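You operate a simulated robot arm through the tools that you are given. There is no shell and no other tool.

Carry out the task below with a simulated robot arm. There is one attempt and no reset: what you move stays moved.

JOB
Latch the tank lid, stir the glue and feed the glue tray up to MIN.
Fine: latch before the stirrer runs; stir till the streaks are gone, stirrer off, then feed; slide the tray lid shut; spill nothing.

It is judged by the outcome, as a careful person would: the job done as asked, and still so three seconds after it is handed in. It fails if anything else is knocked over, pushed out of place, dropped, spilled or broken. A push-on lid holds only when it is set on centred and level and pressed home; a screw cap is set on level and turned clockwise until tight.

ROBOT AND FRAMES
A 7-joint arm with a fingered hand, fixed in place. Base frame: the origin is at the foot of the arm, x ahead of it, y to its left, z up. Lengths are in mm, angles in rad, forces in N, time in s.
Its first joint turns from -2.897 to 2.897 rad. Payload 4.7 kg.
The TCP is the grasp point between the finger pads, 36 mm short of the fingertips. In the tool frame z runs along the fingers and y along their closing line. The gripper opens to 120 mm. The gripper's body begins 42 mm behind the TCP. The gripper is a hand of 5 fingers: y runs from the thumb to the fingers, the wrist lies at [-18, -122, -210] in the tool frame, and closing takes about 1.5 s.
Orientation is told as [roll, pitch, yaw] about the base's x, y, z axes, in that order, counted from this pose: with the fingers straight down and the wrist toward the robot, the tool's x, y and z point along [0, 1, 0], [1, 0, 0] and [0, 0, -1] of the base frame.

CONTROLS
- The arm moves only by the tool arm_command. Its argument "series" is a list of rows, each a list of 7 numbers: the shift along the tool's x, y, z in m, then the turn, a rotation vector about the tool's x, y, z in rad, then the finger opening in m, from 0 to 0.12. In form: [[tx, ty, tz, ax, ay, az, fingers], ...]. A call has 1 to 20 rows; each row shifts and turns the commanded pose from where the row before left it, along the tool's axes as they then stand. A row lasts 0.2 s, in which the tool goes at most 50 mm and 0.15 rad; a call with a longer step from one row to the next is refused whole, and so is a gripper value outside its range. Where a pose cannot be reached the arm comes as near as it can. A force on the tool above 70 N (or 10 N above the force at the start of the call, whichever is more), or a blocked arm, ends the call early, and 0.2 s more pass. Each finger travels about 45 mm/s and halts on what it meets, pressing with about 33 N; the grip force reading is that of the motor and also rises with nothing between the fingers. The clock runs only during rows and for 0.2 s after the last one: add rows that do not move to give the fingers time. The reply holds the time, the measured pose of the TCP, the force on the tool along the base axes, the opening and the grip force, in the units named above and with some noise, with the torque about the TCP (base axes, N m) and any sound that the robot's microphone picked up.
- Cameras (640 x 400 px; columns grow to the right, rows downward): "scene" is fixed at [396.5, -511.8, 1326.2]; the picture's right is [0.93, -0.37, 0.00], its down [-0.14, -0.34, -0.93] and it looks along [0.35, 0.86, -0.36] (base axes); focal length 305 px, centre (320, 200). "wrist" rides on the gripper at [73, -91, -143] in the tool frame; the picture's right is [-0.80, 0.28, -0.53], its down [-0.53, -0.73, 0.42] and it looks along [-0.27, 0.62, 0.74] (tool axes); focal length 234 px, centre (320, 200). There is no depth. A picture from a camera that has moved, and an enlarged one, comes with that camera's place and axes in the base frame and with its lens. The place of the scene camera against the robot may be out by one fixed shift of up to 25 mm in any direction.
- camera(camera): a new picture of that camera. No time passes.
- hand_shape(shape): the hand has 5 fingers and takes this shape, open, in about a second: jaw (thumb against the fingers, like two jaws); tri (thumb and two fingers); tip (a fingertip pinch); poke (one finger out to press); point (the index stretched); flat (the hand flat); cup (the hand cupped); fist (a fist). The gripper value then closes the fingers along that shape, each until it touches; the sizes above hold for jaw. It gives what a move gives, with no picture.
- enlarge(camera, box): a new picture of the part [left, top, right, bottom] of that camera's present view, enlarged. No time passes.
- hand_in(): hands the job in; it is judged then, once.

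Places have to be worked out from the pictures, the camera data and where the tool is seen. Open the gripper and draw the arm clear of the work before you hand the job in, unless the task says otherwise.

The tools are called after "Request:" as a command line: name --pt "numbers of a row" for each row, then --argument value for the rest, lists and objects as JSON in quotes. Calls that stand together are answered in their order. arm_command: Moves the arm, as the interface text tells. Its arguments: {"type":"object","properties":{"series":{"type":"array","items":{"type":"array","items":{"type":"number"}}}},"required":["series"]} The other tools are called the same way: hand_shape (shape) gives the hand a shape; camera (camera) takes a picture; enlarge (camera, box) takes an enlarged picture of a part of a camera's view; hand_in () hands the job in.

At the start:

```text
time_s: 0.0
tcp_pos: [336.9, 503.5, 1329.0]
tool_rot: [0.0, 0.001, 0.0]
wrist_force: [0.4, 0.2, 0.5]
ft_torque: [0.0, -0.02, -0.01]
gripper_width: 119.6
gripper_force: 0.1
shape: jaw
```

scene: 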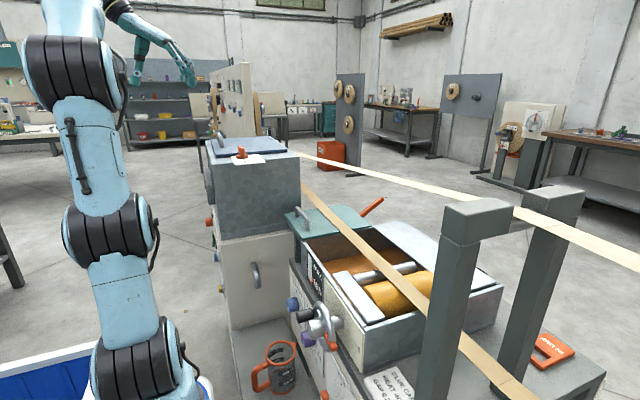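
wrist: 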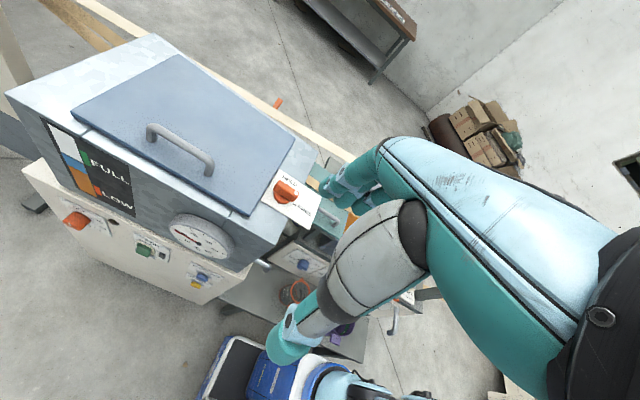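

I see a tank with a lid and an orange latch knob, a front panel with knobs, and a glue tray. I look closer at the details before moving anything.

Request:
enlarge --camera "wrist" --box '[0, 20, 340, 340]'

Request:
enlarge --camera "scene" --box '[190, 120, 350, 220]'

Request:
enlarge --camera "scene" --box '[190, 180, 350, 400]'

Request:
enlarge --camera "scene" --box '[280, 180, 520, 400]'

```text
1.25 times, centred on (170, 180) of wrist
camera zoom: at [244.2, 575.9, 1472.0], right [0.28, -0.8, 0.53], down [-0.73, -0.53, -0.42], along [0.62, -0.27, -0.74], focal length 293 px, centre (508, 225)
```

zoom: 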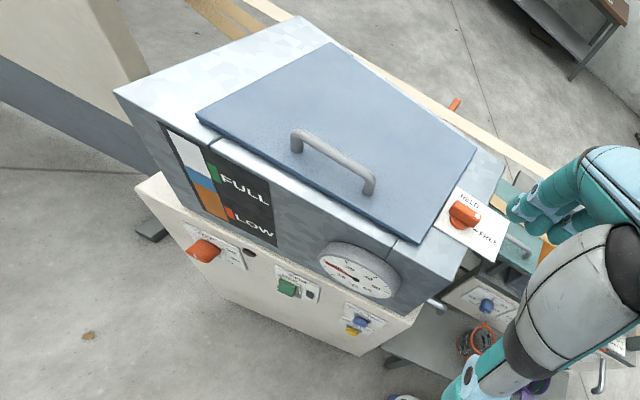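

```text
4.00 times, centred on (270, 170) of scene
camera zoom: at [396.5, -511.8, 1326.2], right [0.93, -0.37, 0.0], down [-0.14, -0.34, -0.93], along [0.35, 0.86, -0.36], focal length 1221 px, centre (520, 320)
```

zoom: 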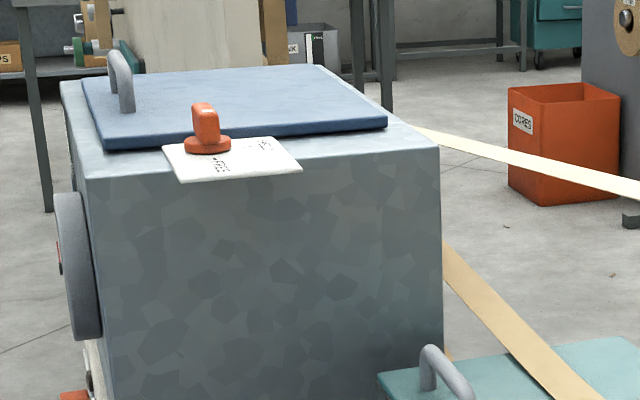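

```text
1.82 times, centred on (270, 290) of scene
camera zoom: at [396.5, -511.8, 1326.2], right [0.93, -0.37, 0.0], down [-0.14, -0.34, -0.93], along [0.35, 0.86, -0.36], focal length 555 px, centre (411, 36)
```

zoom: 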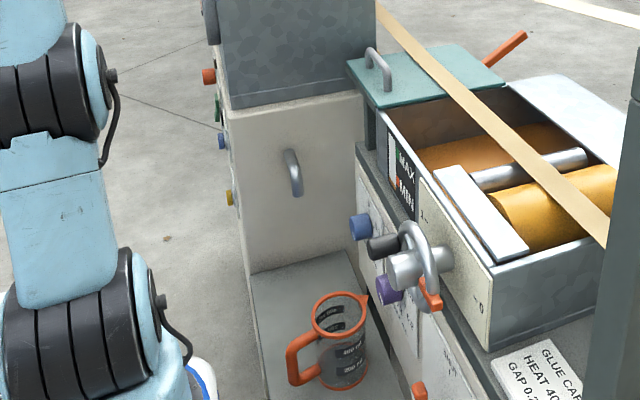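

```text
1.82 times, centred on (400, 290) of scene
camera zoom: at [396.5, -511.8, 1326.2], right [0.93, -0.37, 0.0], down [-0.14, -0.34, -0.93], along [0.35, 0.86, -0.36], focal length 555 px, centre (174, 36)
```

zoom: 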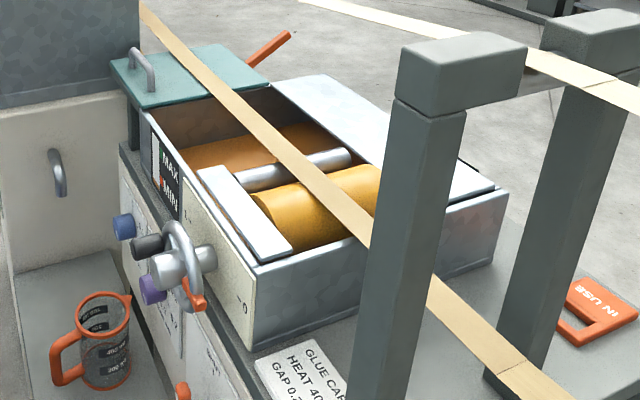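

I zoom further into the labels visible from the wrist camera.

Request:
enlarge --camera "wrist" --box '[40, 190, 140, 252]'

Request:
enlarge --camera "wrist" --box '[120, 200, 240, 300]'

Request:
enlarge --camera "wrist" --box '[240, 150, 340, 220]'

Request:
enlarge --camera "wrist" --box '[220, 220, 420, 350]'

Request:
enlarge --camera "wrist" --box '[20, 110, 160, 220]'

Request:
enlarge --camera "scene" --box '[280, 260, 400, 400]'

```text
6.40 times, centred on (90, 221) of wrist
camera zoom: at [244.2, 575.9, 1472.0], right [0.28, -0.8, 0.53], down [-0.73, -0.53, -0.42], along [0.62, -0.27, -0.74], focal length 1499 px, centre (1792, 66)
```

zoom: 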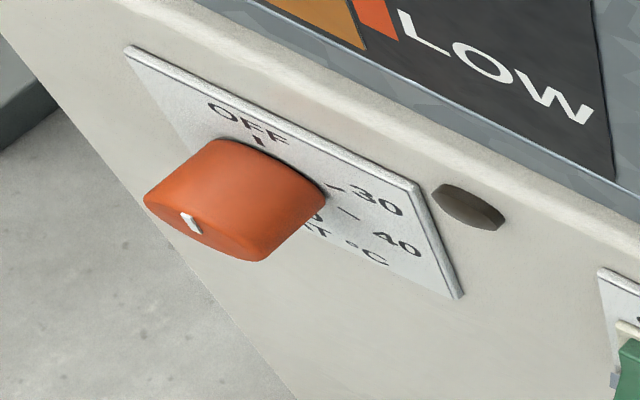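

```text
4.00 times, centred on (180, 250) of wrist
camera zoom: at [244.2, 575.9, 1472.0], right [0.28, -0.8, 0.53], down [-0.73, -0.53, -0.42], along [0.62, -0.27, -0.74], focal length 937 px, centre (880, 0)
```

zoom: 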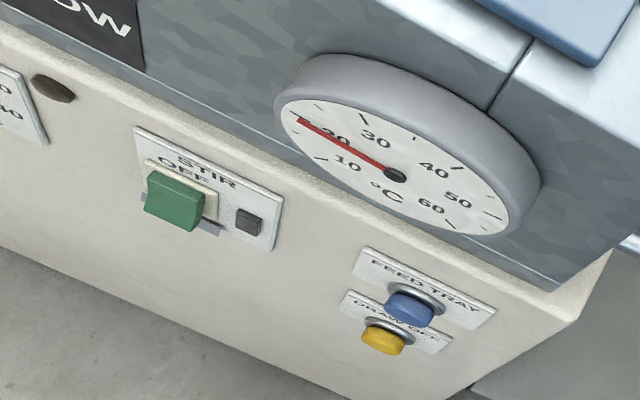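

```text
5.71 times, centred on (290, 185) of wrist
camera zoom: at [244.2, 575.9, 1472.0], right [0.28, -0.8, 0.53], down [-0.73, -0.53, -0.42], along [0.62, -0.27, -0.74], focal length 1338 px, centre (491, 286)
```

zoom: 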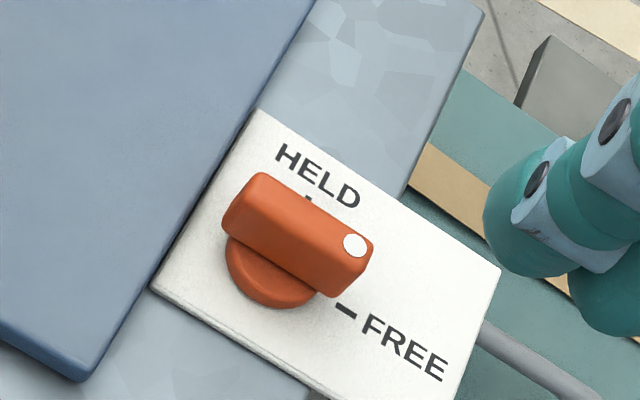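

```text
3.08 times, centred on (320, 285) of wrist
camera zoom: at [244.2, 575.9, 1472.0], right [0.28, -0.8, 0.53], down [-0.73, -0.53, -0.42], along [0.62, -0.27, -0.74], focal length 720 px, centre (320, -62)
```

zoom: 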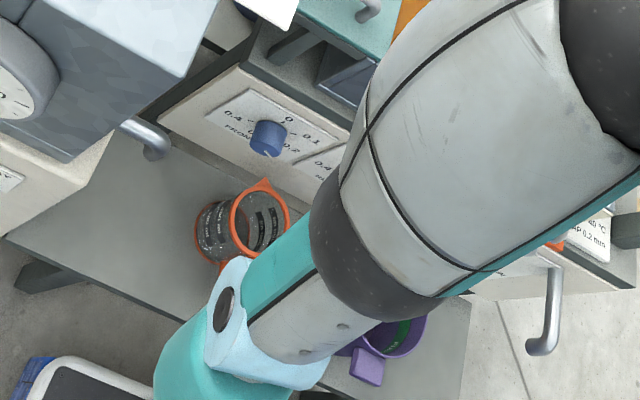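

```text
3.64 times, centred on (90, 165) of wrist
camera zoom: at [244.2, 575.9, 1472.0], right [0.28, -0.8, 0.53], down [-0.73, -0.53, -0.42], along [0.62, -0.27, -0.74], focal length 852 px, centre (1156, 327)
```

zoom: 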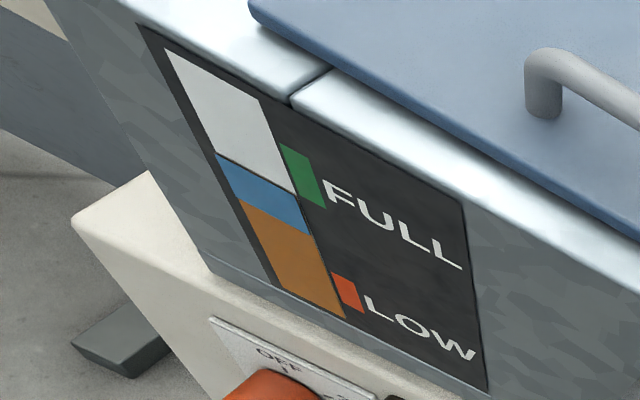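

```text
2.86 times, centred on (340, 330) of scene
camera zoom: at [396.5, -511.8, 1326.2], right [0.93, -0.37, 0.0], down [-0.14, -0.34, -0.93], along [0.35, 0.86, -0.36], focal length 872 px, centre (263, -171)
```

zoom: 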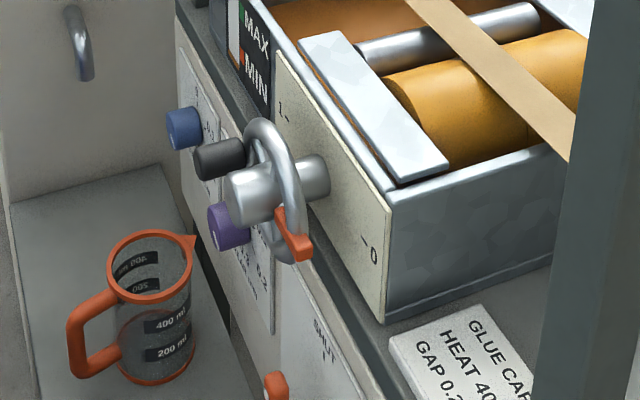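

Next I look at the hand itself and the remaining bits of the machine in the scene view, so I know the fingers' size and what sits near the tray lid.

Request:
enlarge --camera "scene" --box '[100, 0, 220, 90]'

Request:
enlarge --camera "scene" --box '[280, 190, 400, 300]'

Request:
enlarge --camera "scene" --box '[295, 245, 345, 295]'

Request:
enlarge --camera "wrist" --box '[0, 0, 640, 400]'

```text
4.44 times, centred on (160, 45) of scene
camera zoom: at [396.5, -511.8, 1326.2], right [0.93, -0.37, 0.0], down [-0.14, -0.34, -0.93], along [0.35, 0.86, -0.36], focal length 1357 px, centre (1031, 889)
```

zoom: 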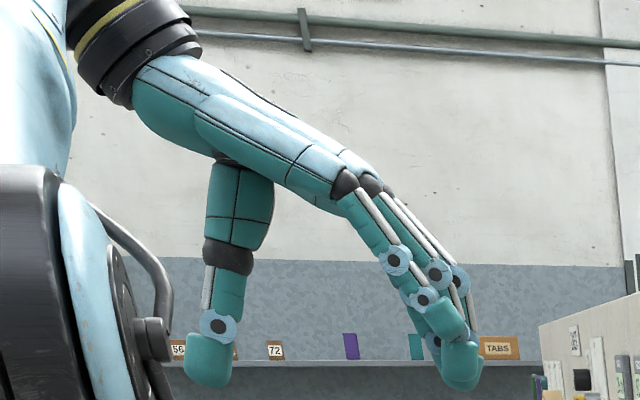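

```text
3.64 times, centred on (340, 245) of scene
camera zoom: at [396.5, -511.8, 1326.2], right [0.93, -0.37, 0.0], down [-0.14, -0.34, -0.93], along [0.35, 0.86, -0.36], focal length 1110 px, centre (247, 36)
```

zoom: 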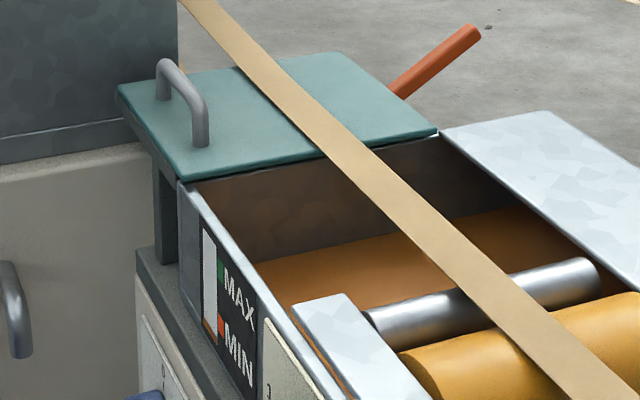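

```text
8.00 times, centred on (320, 270) of scene
camera zoom: at [396.5, -511.8, 1326.2], right [0.93, -0.37, 0.0], down [-0.14, -0.34, -0.93], along [0.35, 0.86, -0.36], focal length 2442 px, centre (320, -360)
```

zoom: 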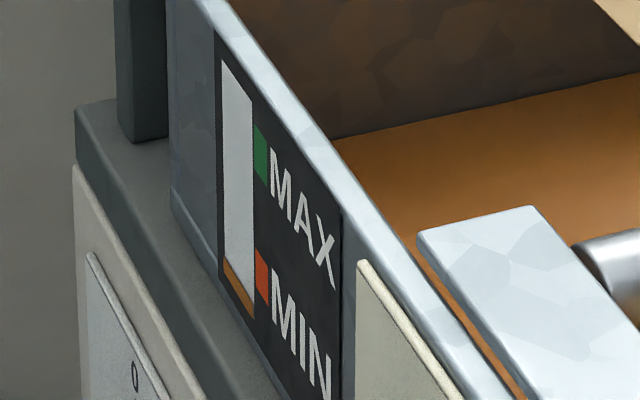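

```text
1.00 times, centred on (320, 200) of wrist (not enlarged: the box is as wide or as high as the picture)
camera zoom: at [244.2, 575.9, 1472.0], right [0.28, -0.8, 0.53], down [-0.73, -0.53, -0.42], along [0.62, -0.27, -0.74], focal length 234 px, centre (320, 200)
```

zoom: 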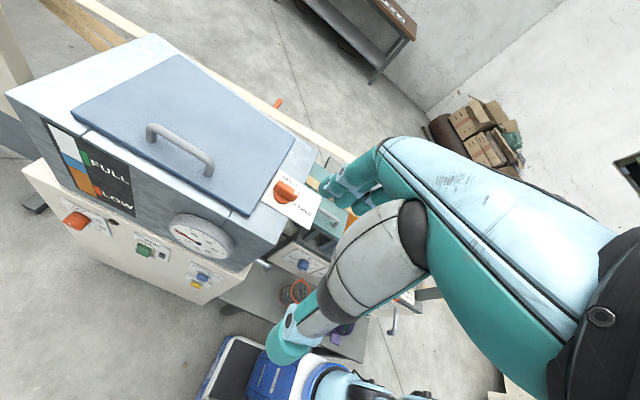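

The latch knob points to FREE (white dot toward -y), at about (532, 513, 1100). I move partway toward it, keeping well above the tank, and take another picture for triangulation.

Request:
arm_command --pt "0 0.03 0.015 0 0 0 0.12" --pt "0 0.03 0.015 0 0 0 0.12" --pt "0 0.03 0.015 0 0 0 0.12" --pt "0 0.03 0.015 0 0 0 0.12" --pt "0 0 0 0 0 0 0.12"

Request:
camera --camera "wrist"

Request:
camera --camera "scene"

```text
time_s: 1.2
tcp_pos: [455.8, 503.5, 1267.5]
tool_rot: [0.0, 0.001, 0.0]
wrist_force: [-0.1, 0.7, 0.2]
ft_torque: [-0.05, 0.02, -0.03]
gripper_width: 119.4
gripper_force: 0.0
shape: jaw
```

```text
taken
camera wrist: at [364.7, 575.2, 1411.1], right [0.28, -0.8, 0.53], down [-0.73, -0.53, -0.42], along [0.62, -0.27, -0.74], focal length 234 px, centre (320, 200)
```

wrist: 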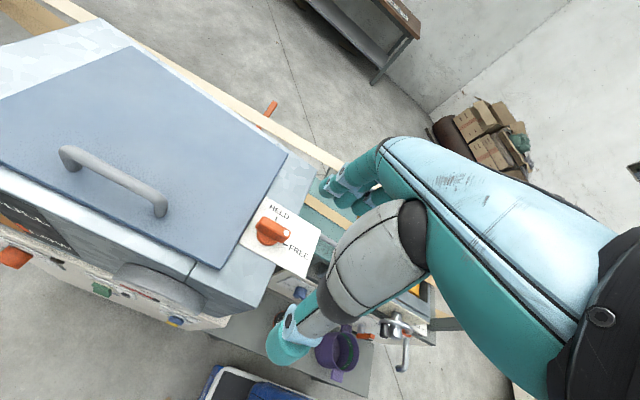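

```text
taken
```

scene: 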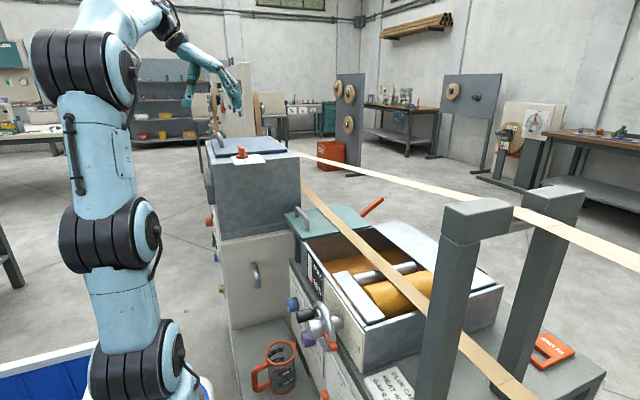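

Now I enlarge the knob from this second wrist view.

Request:
enlarge --camera "wrist" --box '[220, 180, 340, 280]'

Request:
enlarge --camera "scene" --box '[150, 60, 310, 180]'

```text
4.00 times, centred on (280, 230) of wrist
camera zoom: at [364.7, 575.2, 1411.1], right [0.28, -0.8, 0.53], down [-0.73, -0.53, -0.42], along [0.62, -0.27, -0.74], focal length 937 px, centre (480, 80)
```

zoom: 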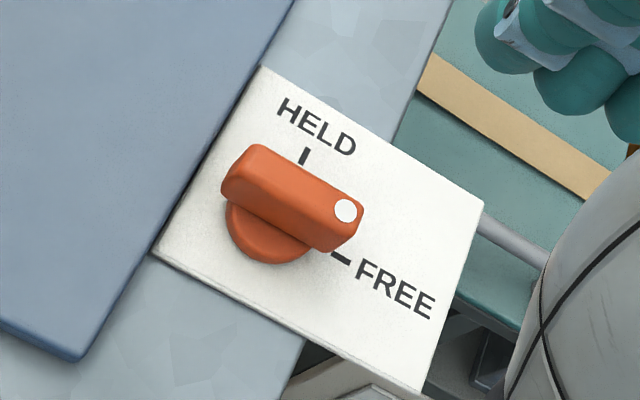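

```text
3.33 times, centred on (230, 120) of scene
camera zoom: at [396.5, -511.8, 1326.2], right [0.93, -0.37, 0.0], down [-0.14, -0.34, -0.93], along [0.35, 0.86, -0.36], focal length 1018 px, centre (620, 467)
```

zoom: 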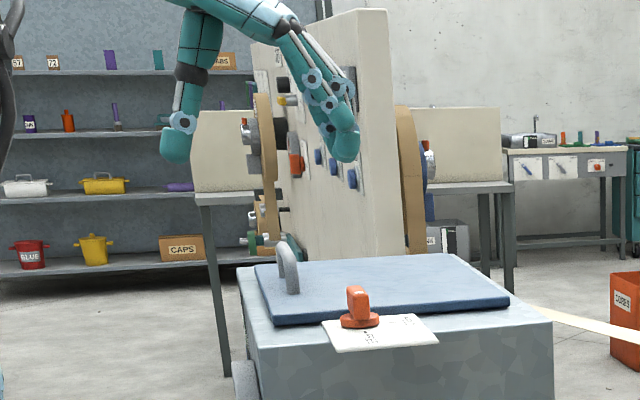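

The knob bar spans about y 489–537 at x≈531, with its top at z≈1106 and the axis at about (531, 513). I try the poke shape here in free space to see where its fingertip is, since I need it for the buttons anyway.

Request:
hand_shape --shape "poke"

Request:
enlarge --camera "scene" --box '[150, 20, 310, 120]'

Request:
camera --camera "wrist"

```text
time_s: 2.1
tcp_pos: [457.0, 502.9, 1269.0]
tool_rot: [0.0, 0.0, 0.001]
wrist_force: [-0.2, -0.3, -0.1]
ft_torque: [-0.02, -0.02, -0.01]
gripper_width: 0.2
gripper_force: 0.1
shape: poke
```

```text
4.00 times, centred on (230, 70) of scene
camera zoom: at [396.5, -511.8, 1326.2], right [0.93, -0.37, 0.0], down [-0.14, -0.34, -0.93], along [0.35, 0.86, -0.36], focal length 1221 px, centre (680, 720)
```

zoom: 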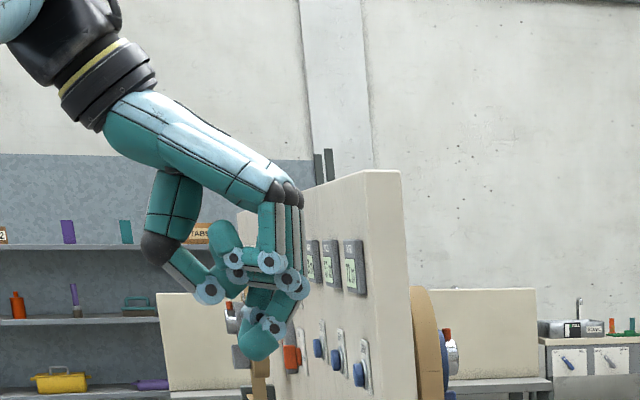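

```text
taken
camera wrist: at [364.6, 575.3, 1411.2], right [0.28, -0.8, 0.53], down [-0.73, -0.53, -0.42], along [0.62, -0.27, -0.74], focal length 234 px, centre (320, 200)
```

wrist: 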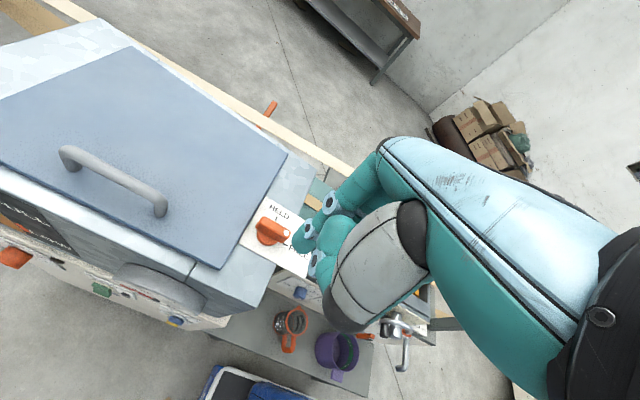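

I enlarge the wrist view to place the poke fingertip relative to the TCP.

Request:
enlarge --camera "wrist" --box '[260, 170, 380, 290]'

Request:
enlarge --camera "scene" --box '[190, 60, 240, 120]'

```text
3.33 times, centred on (320, 230) of wrist
camera zoom: at [364.6, 575.3, 1411.2], right [0.28, -0.8, 0.53], down [-0.73, -0.53, -0.42], along [0.62, -0.27, -0.74], focal length 781 px, centre (320, 100)
```

zoom: 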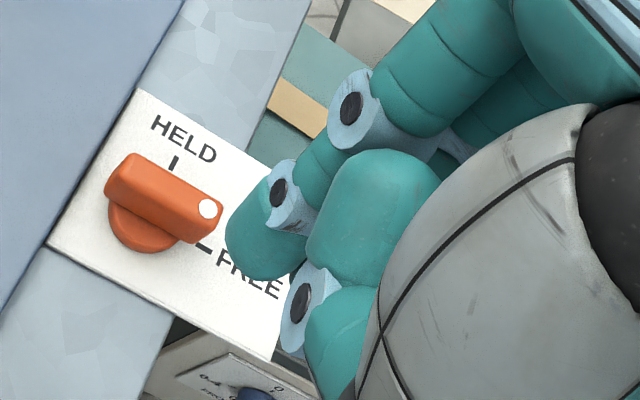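

```text
6.67 times, centred on (215, 90) of scene
camera zoom: at [396.5, -511.8, 1326.2], right [0.93, -0.37, 0.0], down [-0.14, -0.34, -0.93], along [0.35, 0.86, -0.36], focal length 2035 px, centre (1020, 933)
```

zoom: 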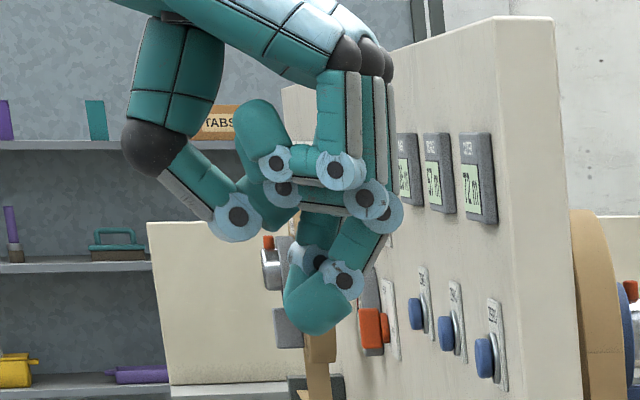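

The poke fingertip appears to sit about 40 mm below the TCP, almost on its axis. I go to a hover beside the knob's -y end (on its -x side), still above the knob top, to check alignment.

Request:
arm_command --pt "-0.003 0.012 0.025 0 0 0 0.0" --pt "-0.003 0.012 0.025 0 0 0 0.0" --pt "-0.003 0.012 0.025 0 0 0 0.0" --pt "-0.002 0.012 0.024 0 0 0 0.0" --pt "0 0 0 0 0 0 0.0"

Request:
camera --camera "wrist"

Request:
enlarge --camera "scene" --box '[200, 70, 300, 170]'

```text
time_s: 3.3
tcp_pos: [505.3, 492.1, 1167.8]
tool_rot: [0.0, 0.0, -0.001]
wrist_force: [0.2, -0.6, 0.8]
ft_torque: [-0.01, -0.04, 0.02]
gripper_width: 0.0
gripper_force: 28.3
shape: jaw
```

```text
taken
camera wrist: at [412.8, 565.7, 1311.8], right [0.28, -0.8, 0.53], down [-0.73, -0.53, -0.42], along [0.62, -0.27, -0.74], focal length 234 px, centre (320, 200)
```

wrist: 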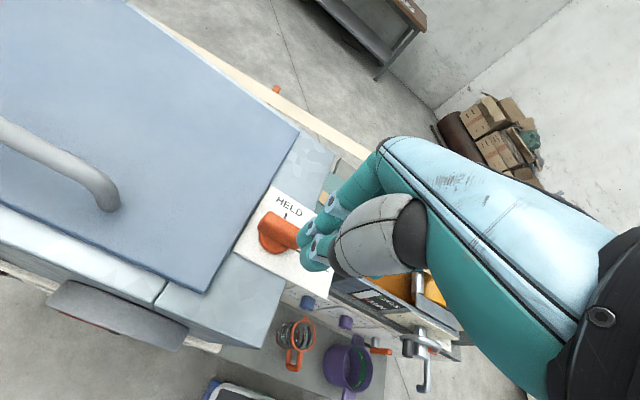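

```text
4.00 times, centred on (250, 120) of scene
camera zoom: at [396.5, -511.8, 1326.2], right [0.93, -0.37, 0.0], down [-0.14, -0.34, -0.93], along [0.35, 0.86, -0.36], focal length 1221 px, centre (600, 520)
```

zoom: 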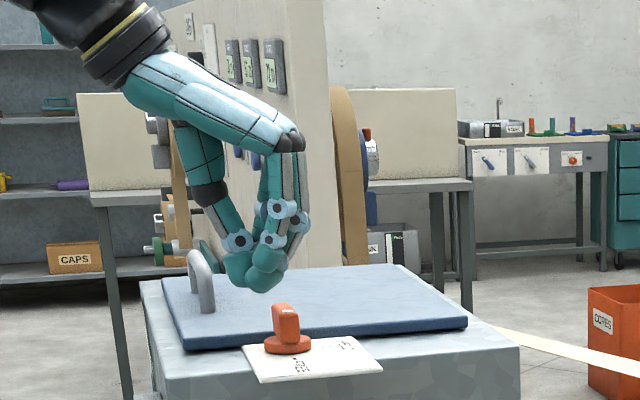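

Sending a gripper value turned the hand back to a closed jaw. I set poke again and test whether an unchanged value keeps the shape.

Request:
hand_shape --shape "poke"

Request:
arm_command --pt "0 0 0 0 0 0 0.0" --pt "0 0 0 0 0 0 0.0"

Request:
enlarge --camera "scene" --box '[200, 70, 300, 170]'

Request:
enlarge --camera "wrist" --box '[240, 170, 360, 290]'

```text
time_s: 4.2
tcp_pos: [504.7, 493.2, 1169.0]
tool_rot: [-0.001, 0.0, -0.001]
wrist_force: [-0.3, -1.0, 0.6]
ft_torque: [0.02, -0.02, 0.02]
gripper_width: 0.0
gripper_force: 0.1
shape: poke
```

```text
time_s: 4.8
tcp_pos: [504.2, 493.7, 1169.2]
tool_rot: [0.001, 0.0, 0.0]
wrist_force: [0.6, 0.6, 0.1]
ft_torque: [-0.02, 0.0, 0.02]
gripper_width: 0.6
gripper_force: 0.0
shape: jaw
```

```text
4.00 times, centred on (250, 120) of scene
camera zoom: at [396.5, -511.8, 1326.2], right [0.93, -0.37, 0.0], down [-0.14, -0.34, -0.93], along [0.35, 0.86, -0.36], focal length 1221 px, centre (600, 520)
```

zoom: 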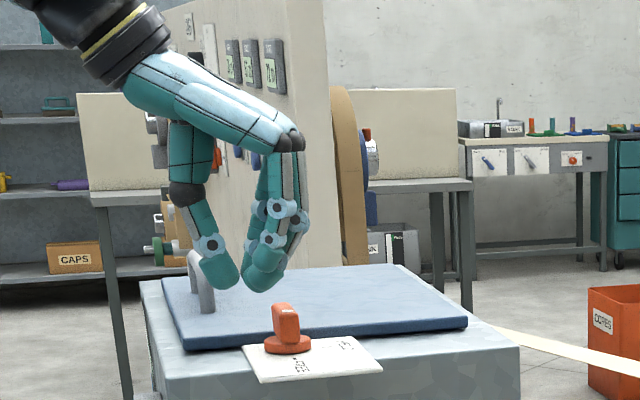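

```text
3.33 times, centred on (300, 230) of wrist
camera zoom: at [412.8, 565.6, 1312.0], right [0.28, -0.8, 0.53], down [-0.73, -0.53, -0.42], along [0.62, -0.27, -0.74], focal length 781 px, centre (387, 100)
```

zoom: 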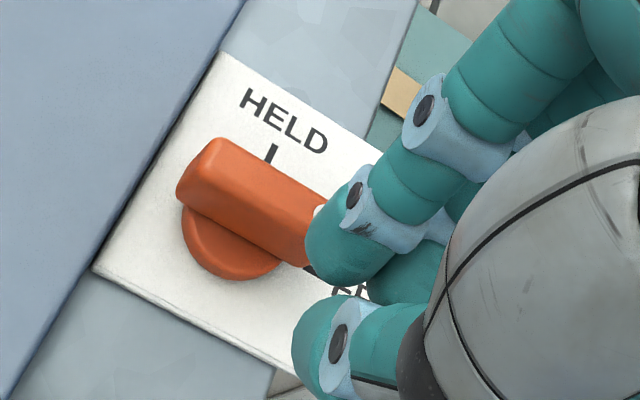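

A value of 0 closes back to jaw; I test poke with 0.12 (open) instead.

Request:
hand_shape --shape "poke"

Request:
arm_command --pt "0 0 0 0 0 0 0.12" --pt "0 0 0 0 0 0 0.12"

Request:
enlarge --camera "scene" --box '[200, 70, 300, 170]'

Request:
enlarge --camera "wrist" --box '[240, 170, 360, 290]'

```text
time_s: 5.7
tcp_pos: [504.2, 493.3, 1169.2]
tool_rot: [0.002, -0.002, -0.001]
wrist_force: [-0.9, 1.1, -0.1]
ft_torque: [0.03, 0.03, -0.02]
gripper_width: 0.1
gripper_force: 0.1
shape: poke
```

```text
time_s: 6.3
tcp_pos: [504.4, 494.8, 1168.3]
tool_rot: [0.0, -0.001, 0.001]
wrist_force: [-0.5, -0.5, 0.8]
ft_torque: [-0.01, 0.01, 0.06]
gripper_width: 0.1
gripper_force: 0.0
shape: poke
```

```text
4.00 times, centred on (250, 120) of scene
camera zoom: at [396.5, -511.8, 1326.2], right [0.93, -0.37, 0.0], down [-0.14, -0.34, -0.93], along [0.35, 0.86, -0.36], focal length 1221 px, centre (600, 520)
```

zoom: 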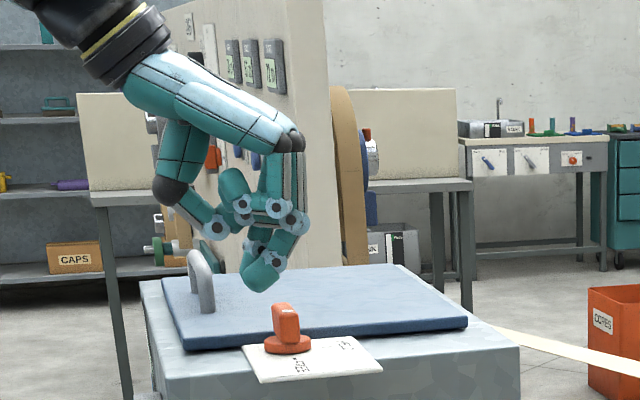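

```text
3.33 times, centred on (300, 230) of wrist
camera zoom: at [412.8, 565.6, 1312.0], right [0.28, -0.8, 0.53], down [-0.73, -0.53, -0.42], along [0.62, -0.27, -0.74], focal length 781 px, centre (387, 100)
```

zoom: 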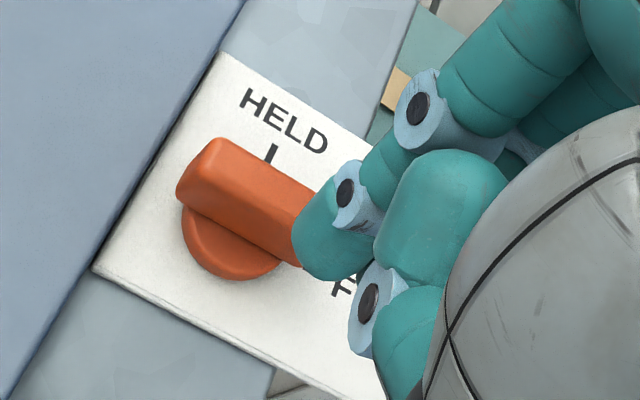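

Poke holds with 0.12. I lower the fingertip to just above the plate level on the -x side of the bar's -y end, leaving about 6 mm of gap, then check.

Request:
arm_command --pt "-0.002 0.001 0.012 0 0 0 0.12" --pt "-0.001 0.001 0.012 0 0 0 0.12" --pt "-0.001 0.001 0.011 0 0 0 0.12" --pt "0 0 0 0 0 0 0.12"

Request:
enlarge --camera "scene" --box '[200, 90, 280, 170]'

Request:
enlarge --camera "wrist" --box '[220, 170, 360, 290]'

```text
time_s: 7.3
tcp_pos: [506.7, 488.2, 1133.6]
tool_rot: [0.001, 0.0, -0.001]
wrist_force: [-0.7, -0.7, -0.3]
ft_torque: [0.01, -0.01, -0.02]
gripper_width: 0.0
gripper_force: 0.2
shape: poke
```

```text
5.00 times, centred on (240, 130) of scene
camera zoom: at [396.5, -511.8, 1326.2], right [0.93, -0.37, 0.0], down [-0.14, -0.34, -0.93], along [0.35, 0.86, -0.36], focal length 1526 px, centre (720, 550)
```

zoom: 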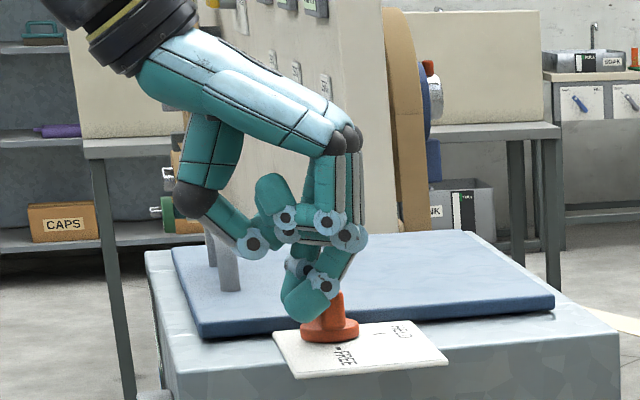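

```text
3.33 times, centred on (290, 230) of wrist
camera zoom: at [415.4, 560.8, 1276.5], right [0.28, -0.8, 0.53], down [-0.73, -0.53, -0.42], along [0.62, -0.27, -0.74], focal length 781 px, centre (420, 100)
```

zoom: 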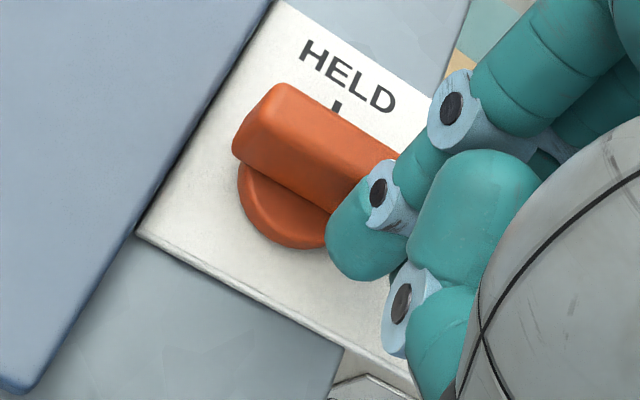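

The fingertip sits just on the -x side of the bar's end. I push it along the quarter-circle toward +x (counter-clockwise seen from above), first half of the turn.

Request:
arm_command --pt "0.0009 0.0039 0 0 0 0 0.12" --pt "0.0009 0.0039 0 0 0 0 0.12" --pt "-0.0025 0.0041 0 0 0 0 0.12" --pt "-0.0024 0.0041 0 0 0 0 0.12" --pt "-0.0008 0.0046 0 0 0 0 0.12" --pt "-0.0007 0.0047 0 0 0 0 0.12"

Request:
enlarge --camera "scene" --box '[200, 90, 280, 170]'

Request:
enlarge --camera "wrist" --box '[220, 170, 360, 290]'

```text
time_s: 8.7
tcp_pos: [530.9, 484.0, 1133.8]
tool_rot: [0.0, 0.0, -0.001]
wrist_force: [-1.1, -0.6, 0.3]
ft_torque: [-0.02, 0.01, 0.02]
gripper_width: 0.0
gripper_force: 0.0
shape: poke
```

```text
5.00 times, centred on (240, 130) of scene
camera zoom: at [396.5, -511.8, 1326.2], right [0.93, -0.37, 0.0], down [-0.14, -0.34, -0.93], along [0.35, 0.86, -0.36], focal length 1526 px, centre (720, 550)
```

zoom: 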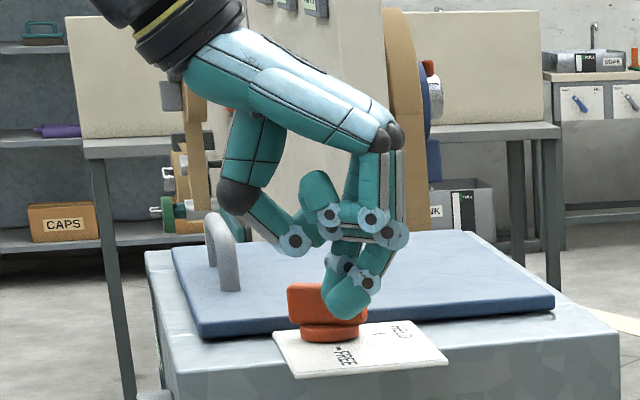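

```text
3.33 times, centred on (290, 230) of wrist
camera zoom: at [440.2, 555.7, 1277.6], right [0.28, -0.8, 0.52], down [-0.73, -0.53, -0.42], along [0.62, -0.27, -0.74], focal length 781 px, centre (420, 100)
```

zoom: 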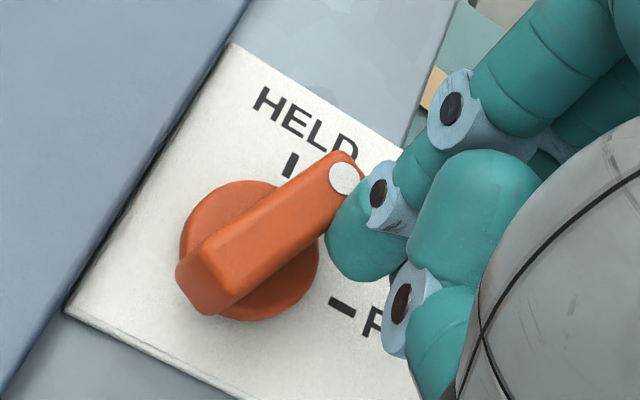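

The knob has turned roughly halfway. I continue along the arc to HELD.

Request:
arm_command --pt "0.0011 0.0046 0 0 0 0 0.12" --pt "0.0012 0.0047 0 0 0 0 0.12" --pt "0.0028 0.0038 0 0 0 0 0.12" --pt "0.0028 0.0039 0 0 0 0 0.12" --pt "0.001 0.0008 0 0 0 0 0.12" --pt "0 0 0 0 0 0 0.12"

Request:
enlarge --camera "scene" --box '[200, 90, 280, 170]'

Request:
enlarge --camera "wrist" --box '[220, 170, 360, 290]'

```text
time_s: 10.1
tcp_pos: [549.3, 491.3, 1134.1]
tool_rot: [-0.002, 0.0, -0.003]
wrist_force: [-1.9, -31.1, -8.0]
ft_torque: [-0.94, 0.06, -0.08]
gripper_width: 0.1
gripper_force: 0.0
shape: poke
```

```text
5.00 times, centred on (240, 130) of scene
camera zoom: at [396.5, -511.8, 1326.2], right [0.93, -0.37, 0.0], down [-0.14, -0.34, -0.93], along [0.35, 0.86, -0.36], focal length 1526 px, centre (720, 550)
```

zoom: 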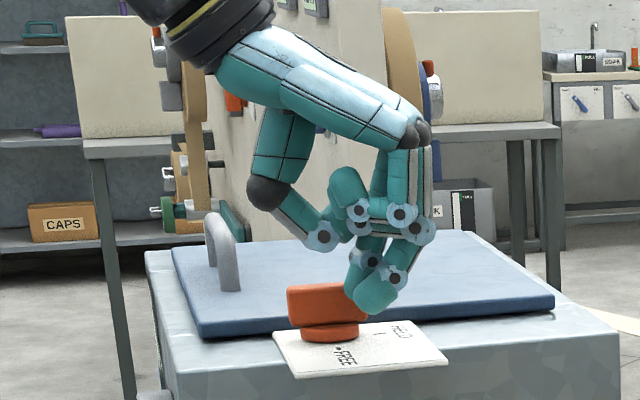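

```text
3.33 times, centred on (290, 230) of wrist
camera zoom: at [458.8, 563.4, 1277.8], right [0.28, -0.8, 0.53], down [-0.73, -0.53, -0.42], along [0.62, -0.27, -0.74], focal length 781 px, centre (420, 100)
```

zoom: 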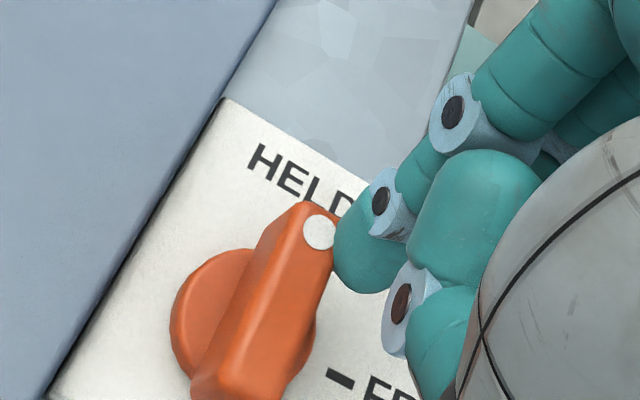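

A 31 N reaction along -y shows the knob is against its stop at HELD. I back off in -y, lift clear, and check the pointer.

Request:
arm_command --pt "-0.008 0 0 0 0 0 0.12" --pt "-0.01 0 -0.01 0 0 0 0.12" --pt "-0.005 -0.01 -0.03 0 0 0 0.12" --pt "0 -0.03 -0.03 0 0 0 0.12" --pt "0 -0.03 -0.03 0 0 0 0.12" --pt "0 0 0 0 0 0 0.12"

Request:
enlarge --camera "wrist" --box '[220, 170, 360, 290]'

Request:
camera --camera "wrist"

```text
time_s: 11.5
tcp_pos: [480.5, 469.0, 1235.1]
tool_rot: [0.0, 0.0, -0.002]
wrist_force: [1.3, 0.9, -0.4]
ft_torque: [-0.02, 0.02, 0.01]
gripper_width: 0.0
gripper_force: 0.1
shape: poke
```

```text
3.33 times, centred on (290, 230) of wrist
camera zoom: at [388.5, 541.1, 1378.6], right [0.28, -0.8, 0.53], down [-0.73, -0.53, -0.42], along [0.62, -0.27, -0.74], focal length 781 px, centre (420, 100)
```

zoom: 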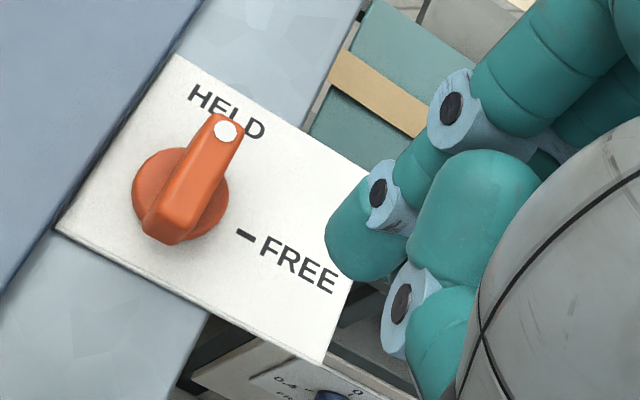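

```text
taken
camera wrist: at [388.5, 541.1, 1378.6], right [0.28, -0.8, 0.53], down [-0.73, -0.53, -0.42], along [0.62, -0.27, -0.74], focal length 234 px, centre (320, 200)
```

wrist: 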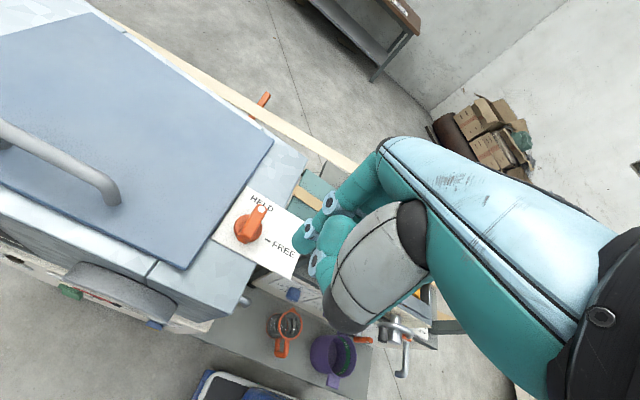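

The latch pointer is on HELD. Now I back the arm away from the tank (−x) and lower it in front of the control panel to read the STIR switch and buttons.

Request:
arm_command --pt "0 -0.04 -0.005 0 0 0 0.12" --pt "0.01 -0.045 0 0 0 0 0.12" --pt "0.02 -0.04 0 0 0 0 0.12" --pt "0.02 -0.04 0 0 0 0 0.12" --pt "0.02 -0.04 0 0 0 0 0.12" --pt "0.02 0 0.04 0 0 0 0.12" --pt "0.02 0 0.04 0 0 0 0.12" --pt "0.02 0 0.04 0 0 0 0.12" --pt "0 0 0.04 0 0 0 0.12" --pt "0 0 0.04 0 0 0 0.12" --pt "0 0 0.04 0 0 0 0.12" --pt "0 0 0 0 0 0 0.12"

Request:
camera --camera "wrist"

Request:
camera --camera "scene"

```text
time_s: 14.1
tcp_pos: [277.3, 601.1, 999.6]
tool_rot: [0.001, 0.002, -0.002]
wrist_force: [0.6, 0.3, -0.6]
ft_torque: [0.03, 0.0, 0.03]
gripper_width: 0.3
gripper_force: 0.0
shape: poke
```

```text
taken
camera wrist: at [185.4, 673.6, 1142.5], right [0.28, -0.8, 0.53], down [-0.73, -0.53, -0.42], along [0.62, -0.27, -0.74], focal length 234 px, centre (320, 200)
```

wrist: 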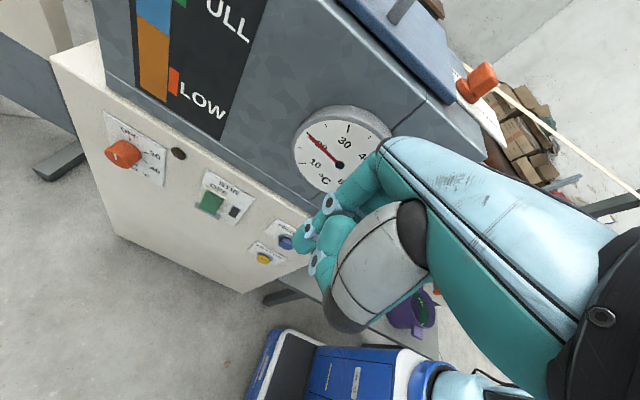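

```text
taken
```

scene: 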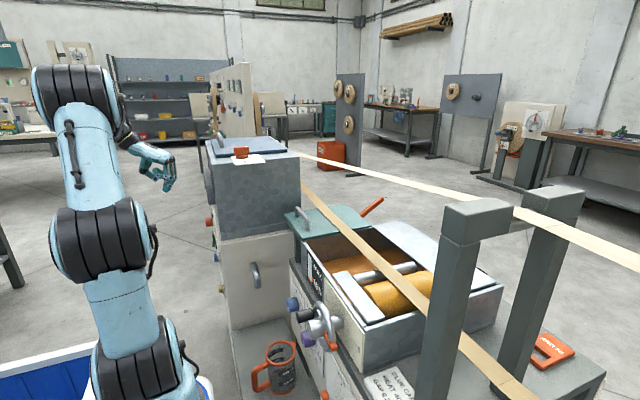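

I get enlarged views of the STIR switch, the two buttons and the level gauge from here.

Request:
enlarge --camera "wrist" --box '[180, 160, 280, 230]'

Request:
enlarge --camera "wrist" --box '[230, 210, 330, 280]'

Request:
enlarge --camera "wrist" --box '[100, 0, 260, 130]'

Request:
enlarge --camera "wrist" --box '[90, 100, 200, 200]'

```text
5.71 times, centred on (230, 195) of wrist
camera zoom: at [185.4, 673.6, 1142.5], right [0.28, -0.8, 0.53], down [-0.73, -0.53, -0.42], along [0.62, -0.27, -0.74], focal length 1338 px, centre (834, 229)
```

zoom: 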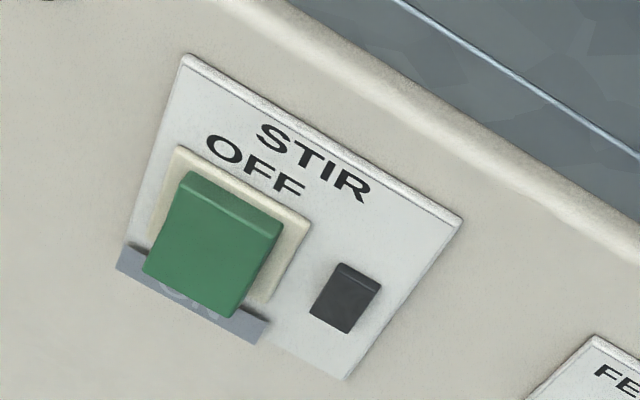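

```text
5.71 times, centred on (280, 245) of wrist
camera zoom: at [185.4, 673.6, 1142.5], right [0.28, -0.8, 0.53], down [-0.73, -0.53, -0.42], along [0.62, -0.27, -0.74], focal length 1338 px, centre (549, -57)
```

zoom: 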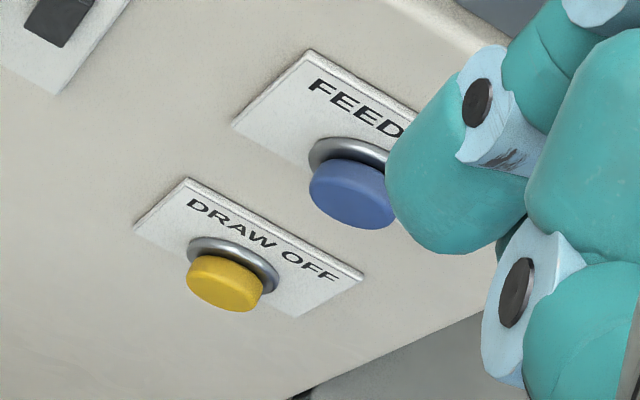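

```text
3.08 times, centred on (180, 65) of wrist
camera zoom: at [185.4, 673.6, 1142.5], right [0.28, -0.8, 0.53], down [-0.73, -0.53, -0.42], along [0.62, -0.27, -0.74], focal length 720 px, centre (751, 615)
```

zoom: 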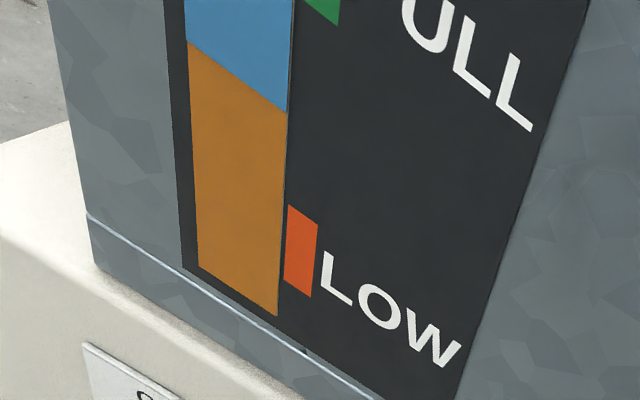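

```text
4.00 times, centred on (145, 150) of wrist
camera zoom: at [185.4, 673.6, 1142.5], right [0.28, -0.8, 0.53], down [-0.73, -0.53, -0.42], along [0.62, -0.27, -0.74], focal length 937 px, centre (1020, 400)
```

zoom: 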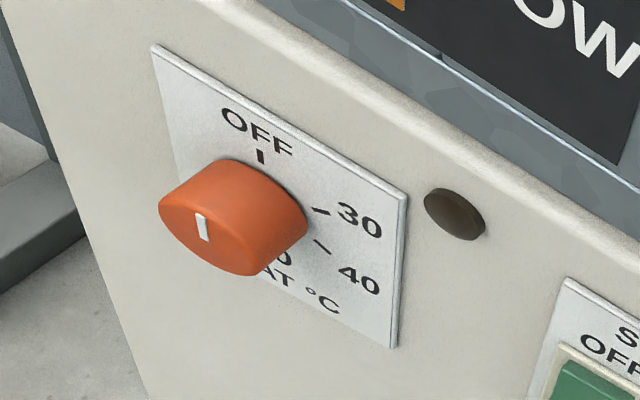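

The STIR rocker's lower (ON) end protrudes (about (396, 716, 670)), its top end is at (411, 716, 717), and the FEED TRAY button is at about (407, 546, 688). I tilt the hand by 75° so the poke finger points toward the panel.

Request:
arm_command --pt "0 0 0 -0.1454 0 0 0.12" --pt "0 0 0 -0.1454 0 0 0.12" --pt "0 0 0 -0.1454 0 0 0.12" --pt "0 0 0 -0.1454 0 0 0.12" --pt "0 0 0 -0.1454 0 0 0.12" --pt "0 0 0 -0.1454 0 0 0.12" --pt "0 0 0 -0.1454 0 0 0.12" --pt "0 0 0 -0.1454 0 0 0.12" --pt "0 0 0 -0.1454 0 0 0.12" --pt "0 0 0 0 0 0 0.12"

Request:
camera --camera "wrist"

Request:
camera --camera "scene"

```text
time_s: 16.3
tcp_pos: [273.7, 614.1, 1004.2]
tool_rot: [-0.009, -1.196, 0.02]
wrist_force: [0.2, 0.2, 0.3]
ft_torque: [0.02, 0.02, -0.05]
gripper_width: 0.0
gripper_force: 0.0
shape: poke
out of reach, approached as far as the arm can: row 9
```

```text
taken
camera wrist: at [104.2, 683.4, 970.2], right [-0.38, -0.81, 0.46], down [0.13, -0.53, -0.84], along [0.92, -0.25, 0.31], focal length 234 px, centre (320, 200)
```

wrist: 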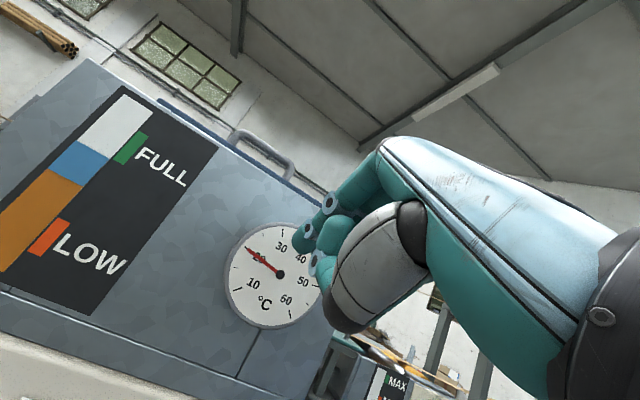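

```text
taken
```

scene: 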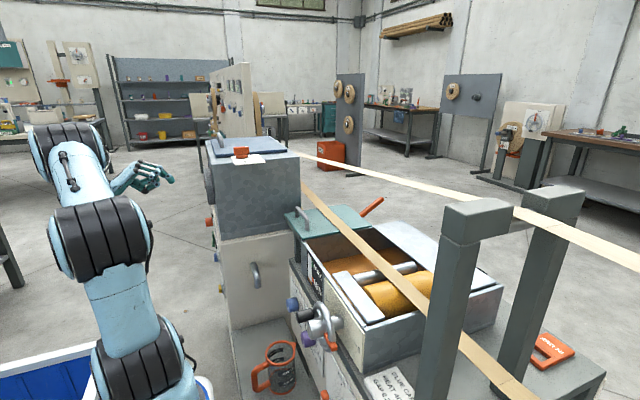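

The arm reached only about 69° of tilt here. I relax to 60°, which is comfortable, and lower in front of the STIR switch while staying well clear of the panel.

Request:
arm_command --pt "0 0 0 0.131 0 0 0.12" --pt "0 0 0 0.131 0 0 0.12" --pt "0.0183 -0.0347 0.02 0 0 0 0.12" --pt "0.0183 -0.0347 0.02 0 0 0 0.12" --pt "0.0183 -0.0347 0.02 0 0 0 0.12" --pt "0.0183 -0.0347 0.02 0 0 0 0.12" --pt "0.0183 -0.0347 0.02 0 0 0 0.12" --pt "0.0183 -0.0347 0.02 0 0 0 0.12" --pt "0 0 0 0 0 0 0.12"

Request:
camera --camera "wrist"

Request:
camera --camera "scene"

```text
time_s: 18.3
tcp_pos: [244.3, 722.1, 765.7]
tool_rot: [-0.004, -0.932, 0.017]
wrist_force: [0.3, -0.1, 0.0]
ft_torque: [0.0, -0.01, 0.03]
gripper_width: 0.0
gripper_force: 0.1
shape: poke
```

```text
taken
camera wrist: at [71.9, 792.1, 777.6], right [-0.25, -0.81, 0.54], down [-0.09, -0.54, -0.84], along [0.97, -0.25, 0.06], focal length 234 px, centre (320, 200)
```

wrist: 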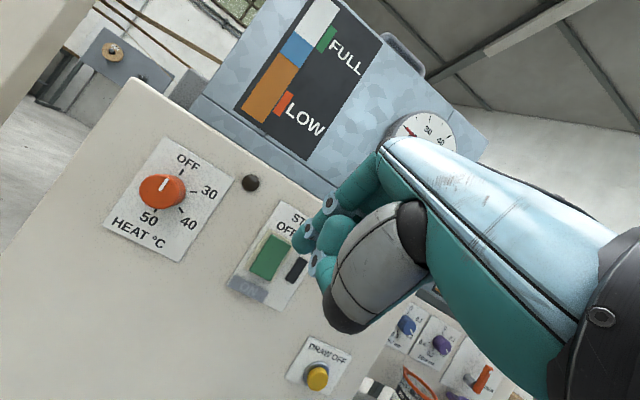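

```text
taken
```

scene: 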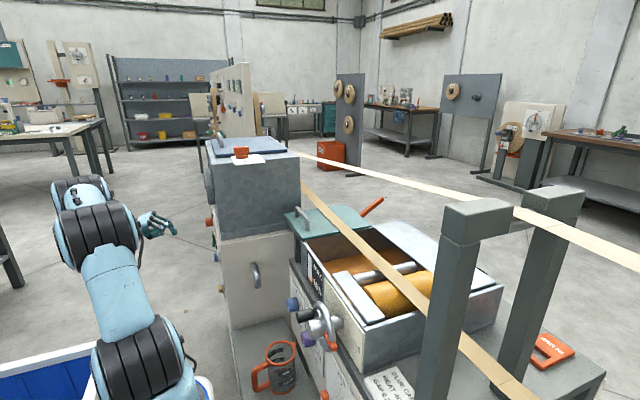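

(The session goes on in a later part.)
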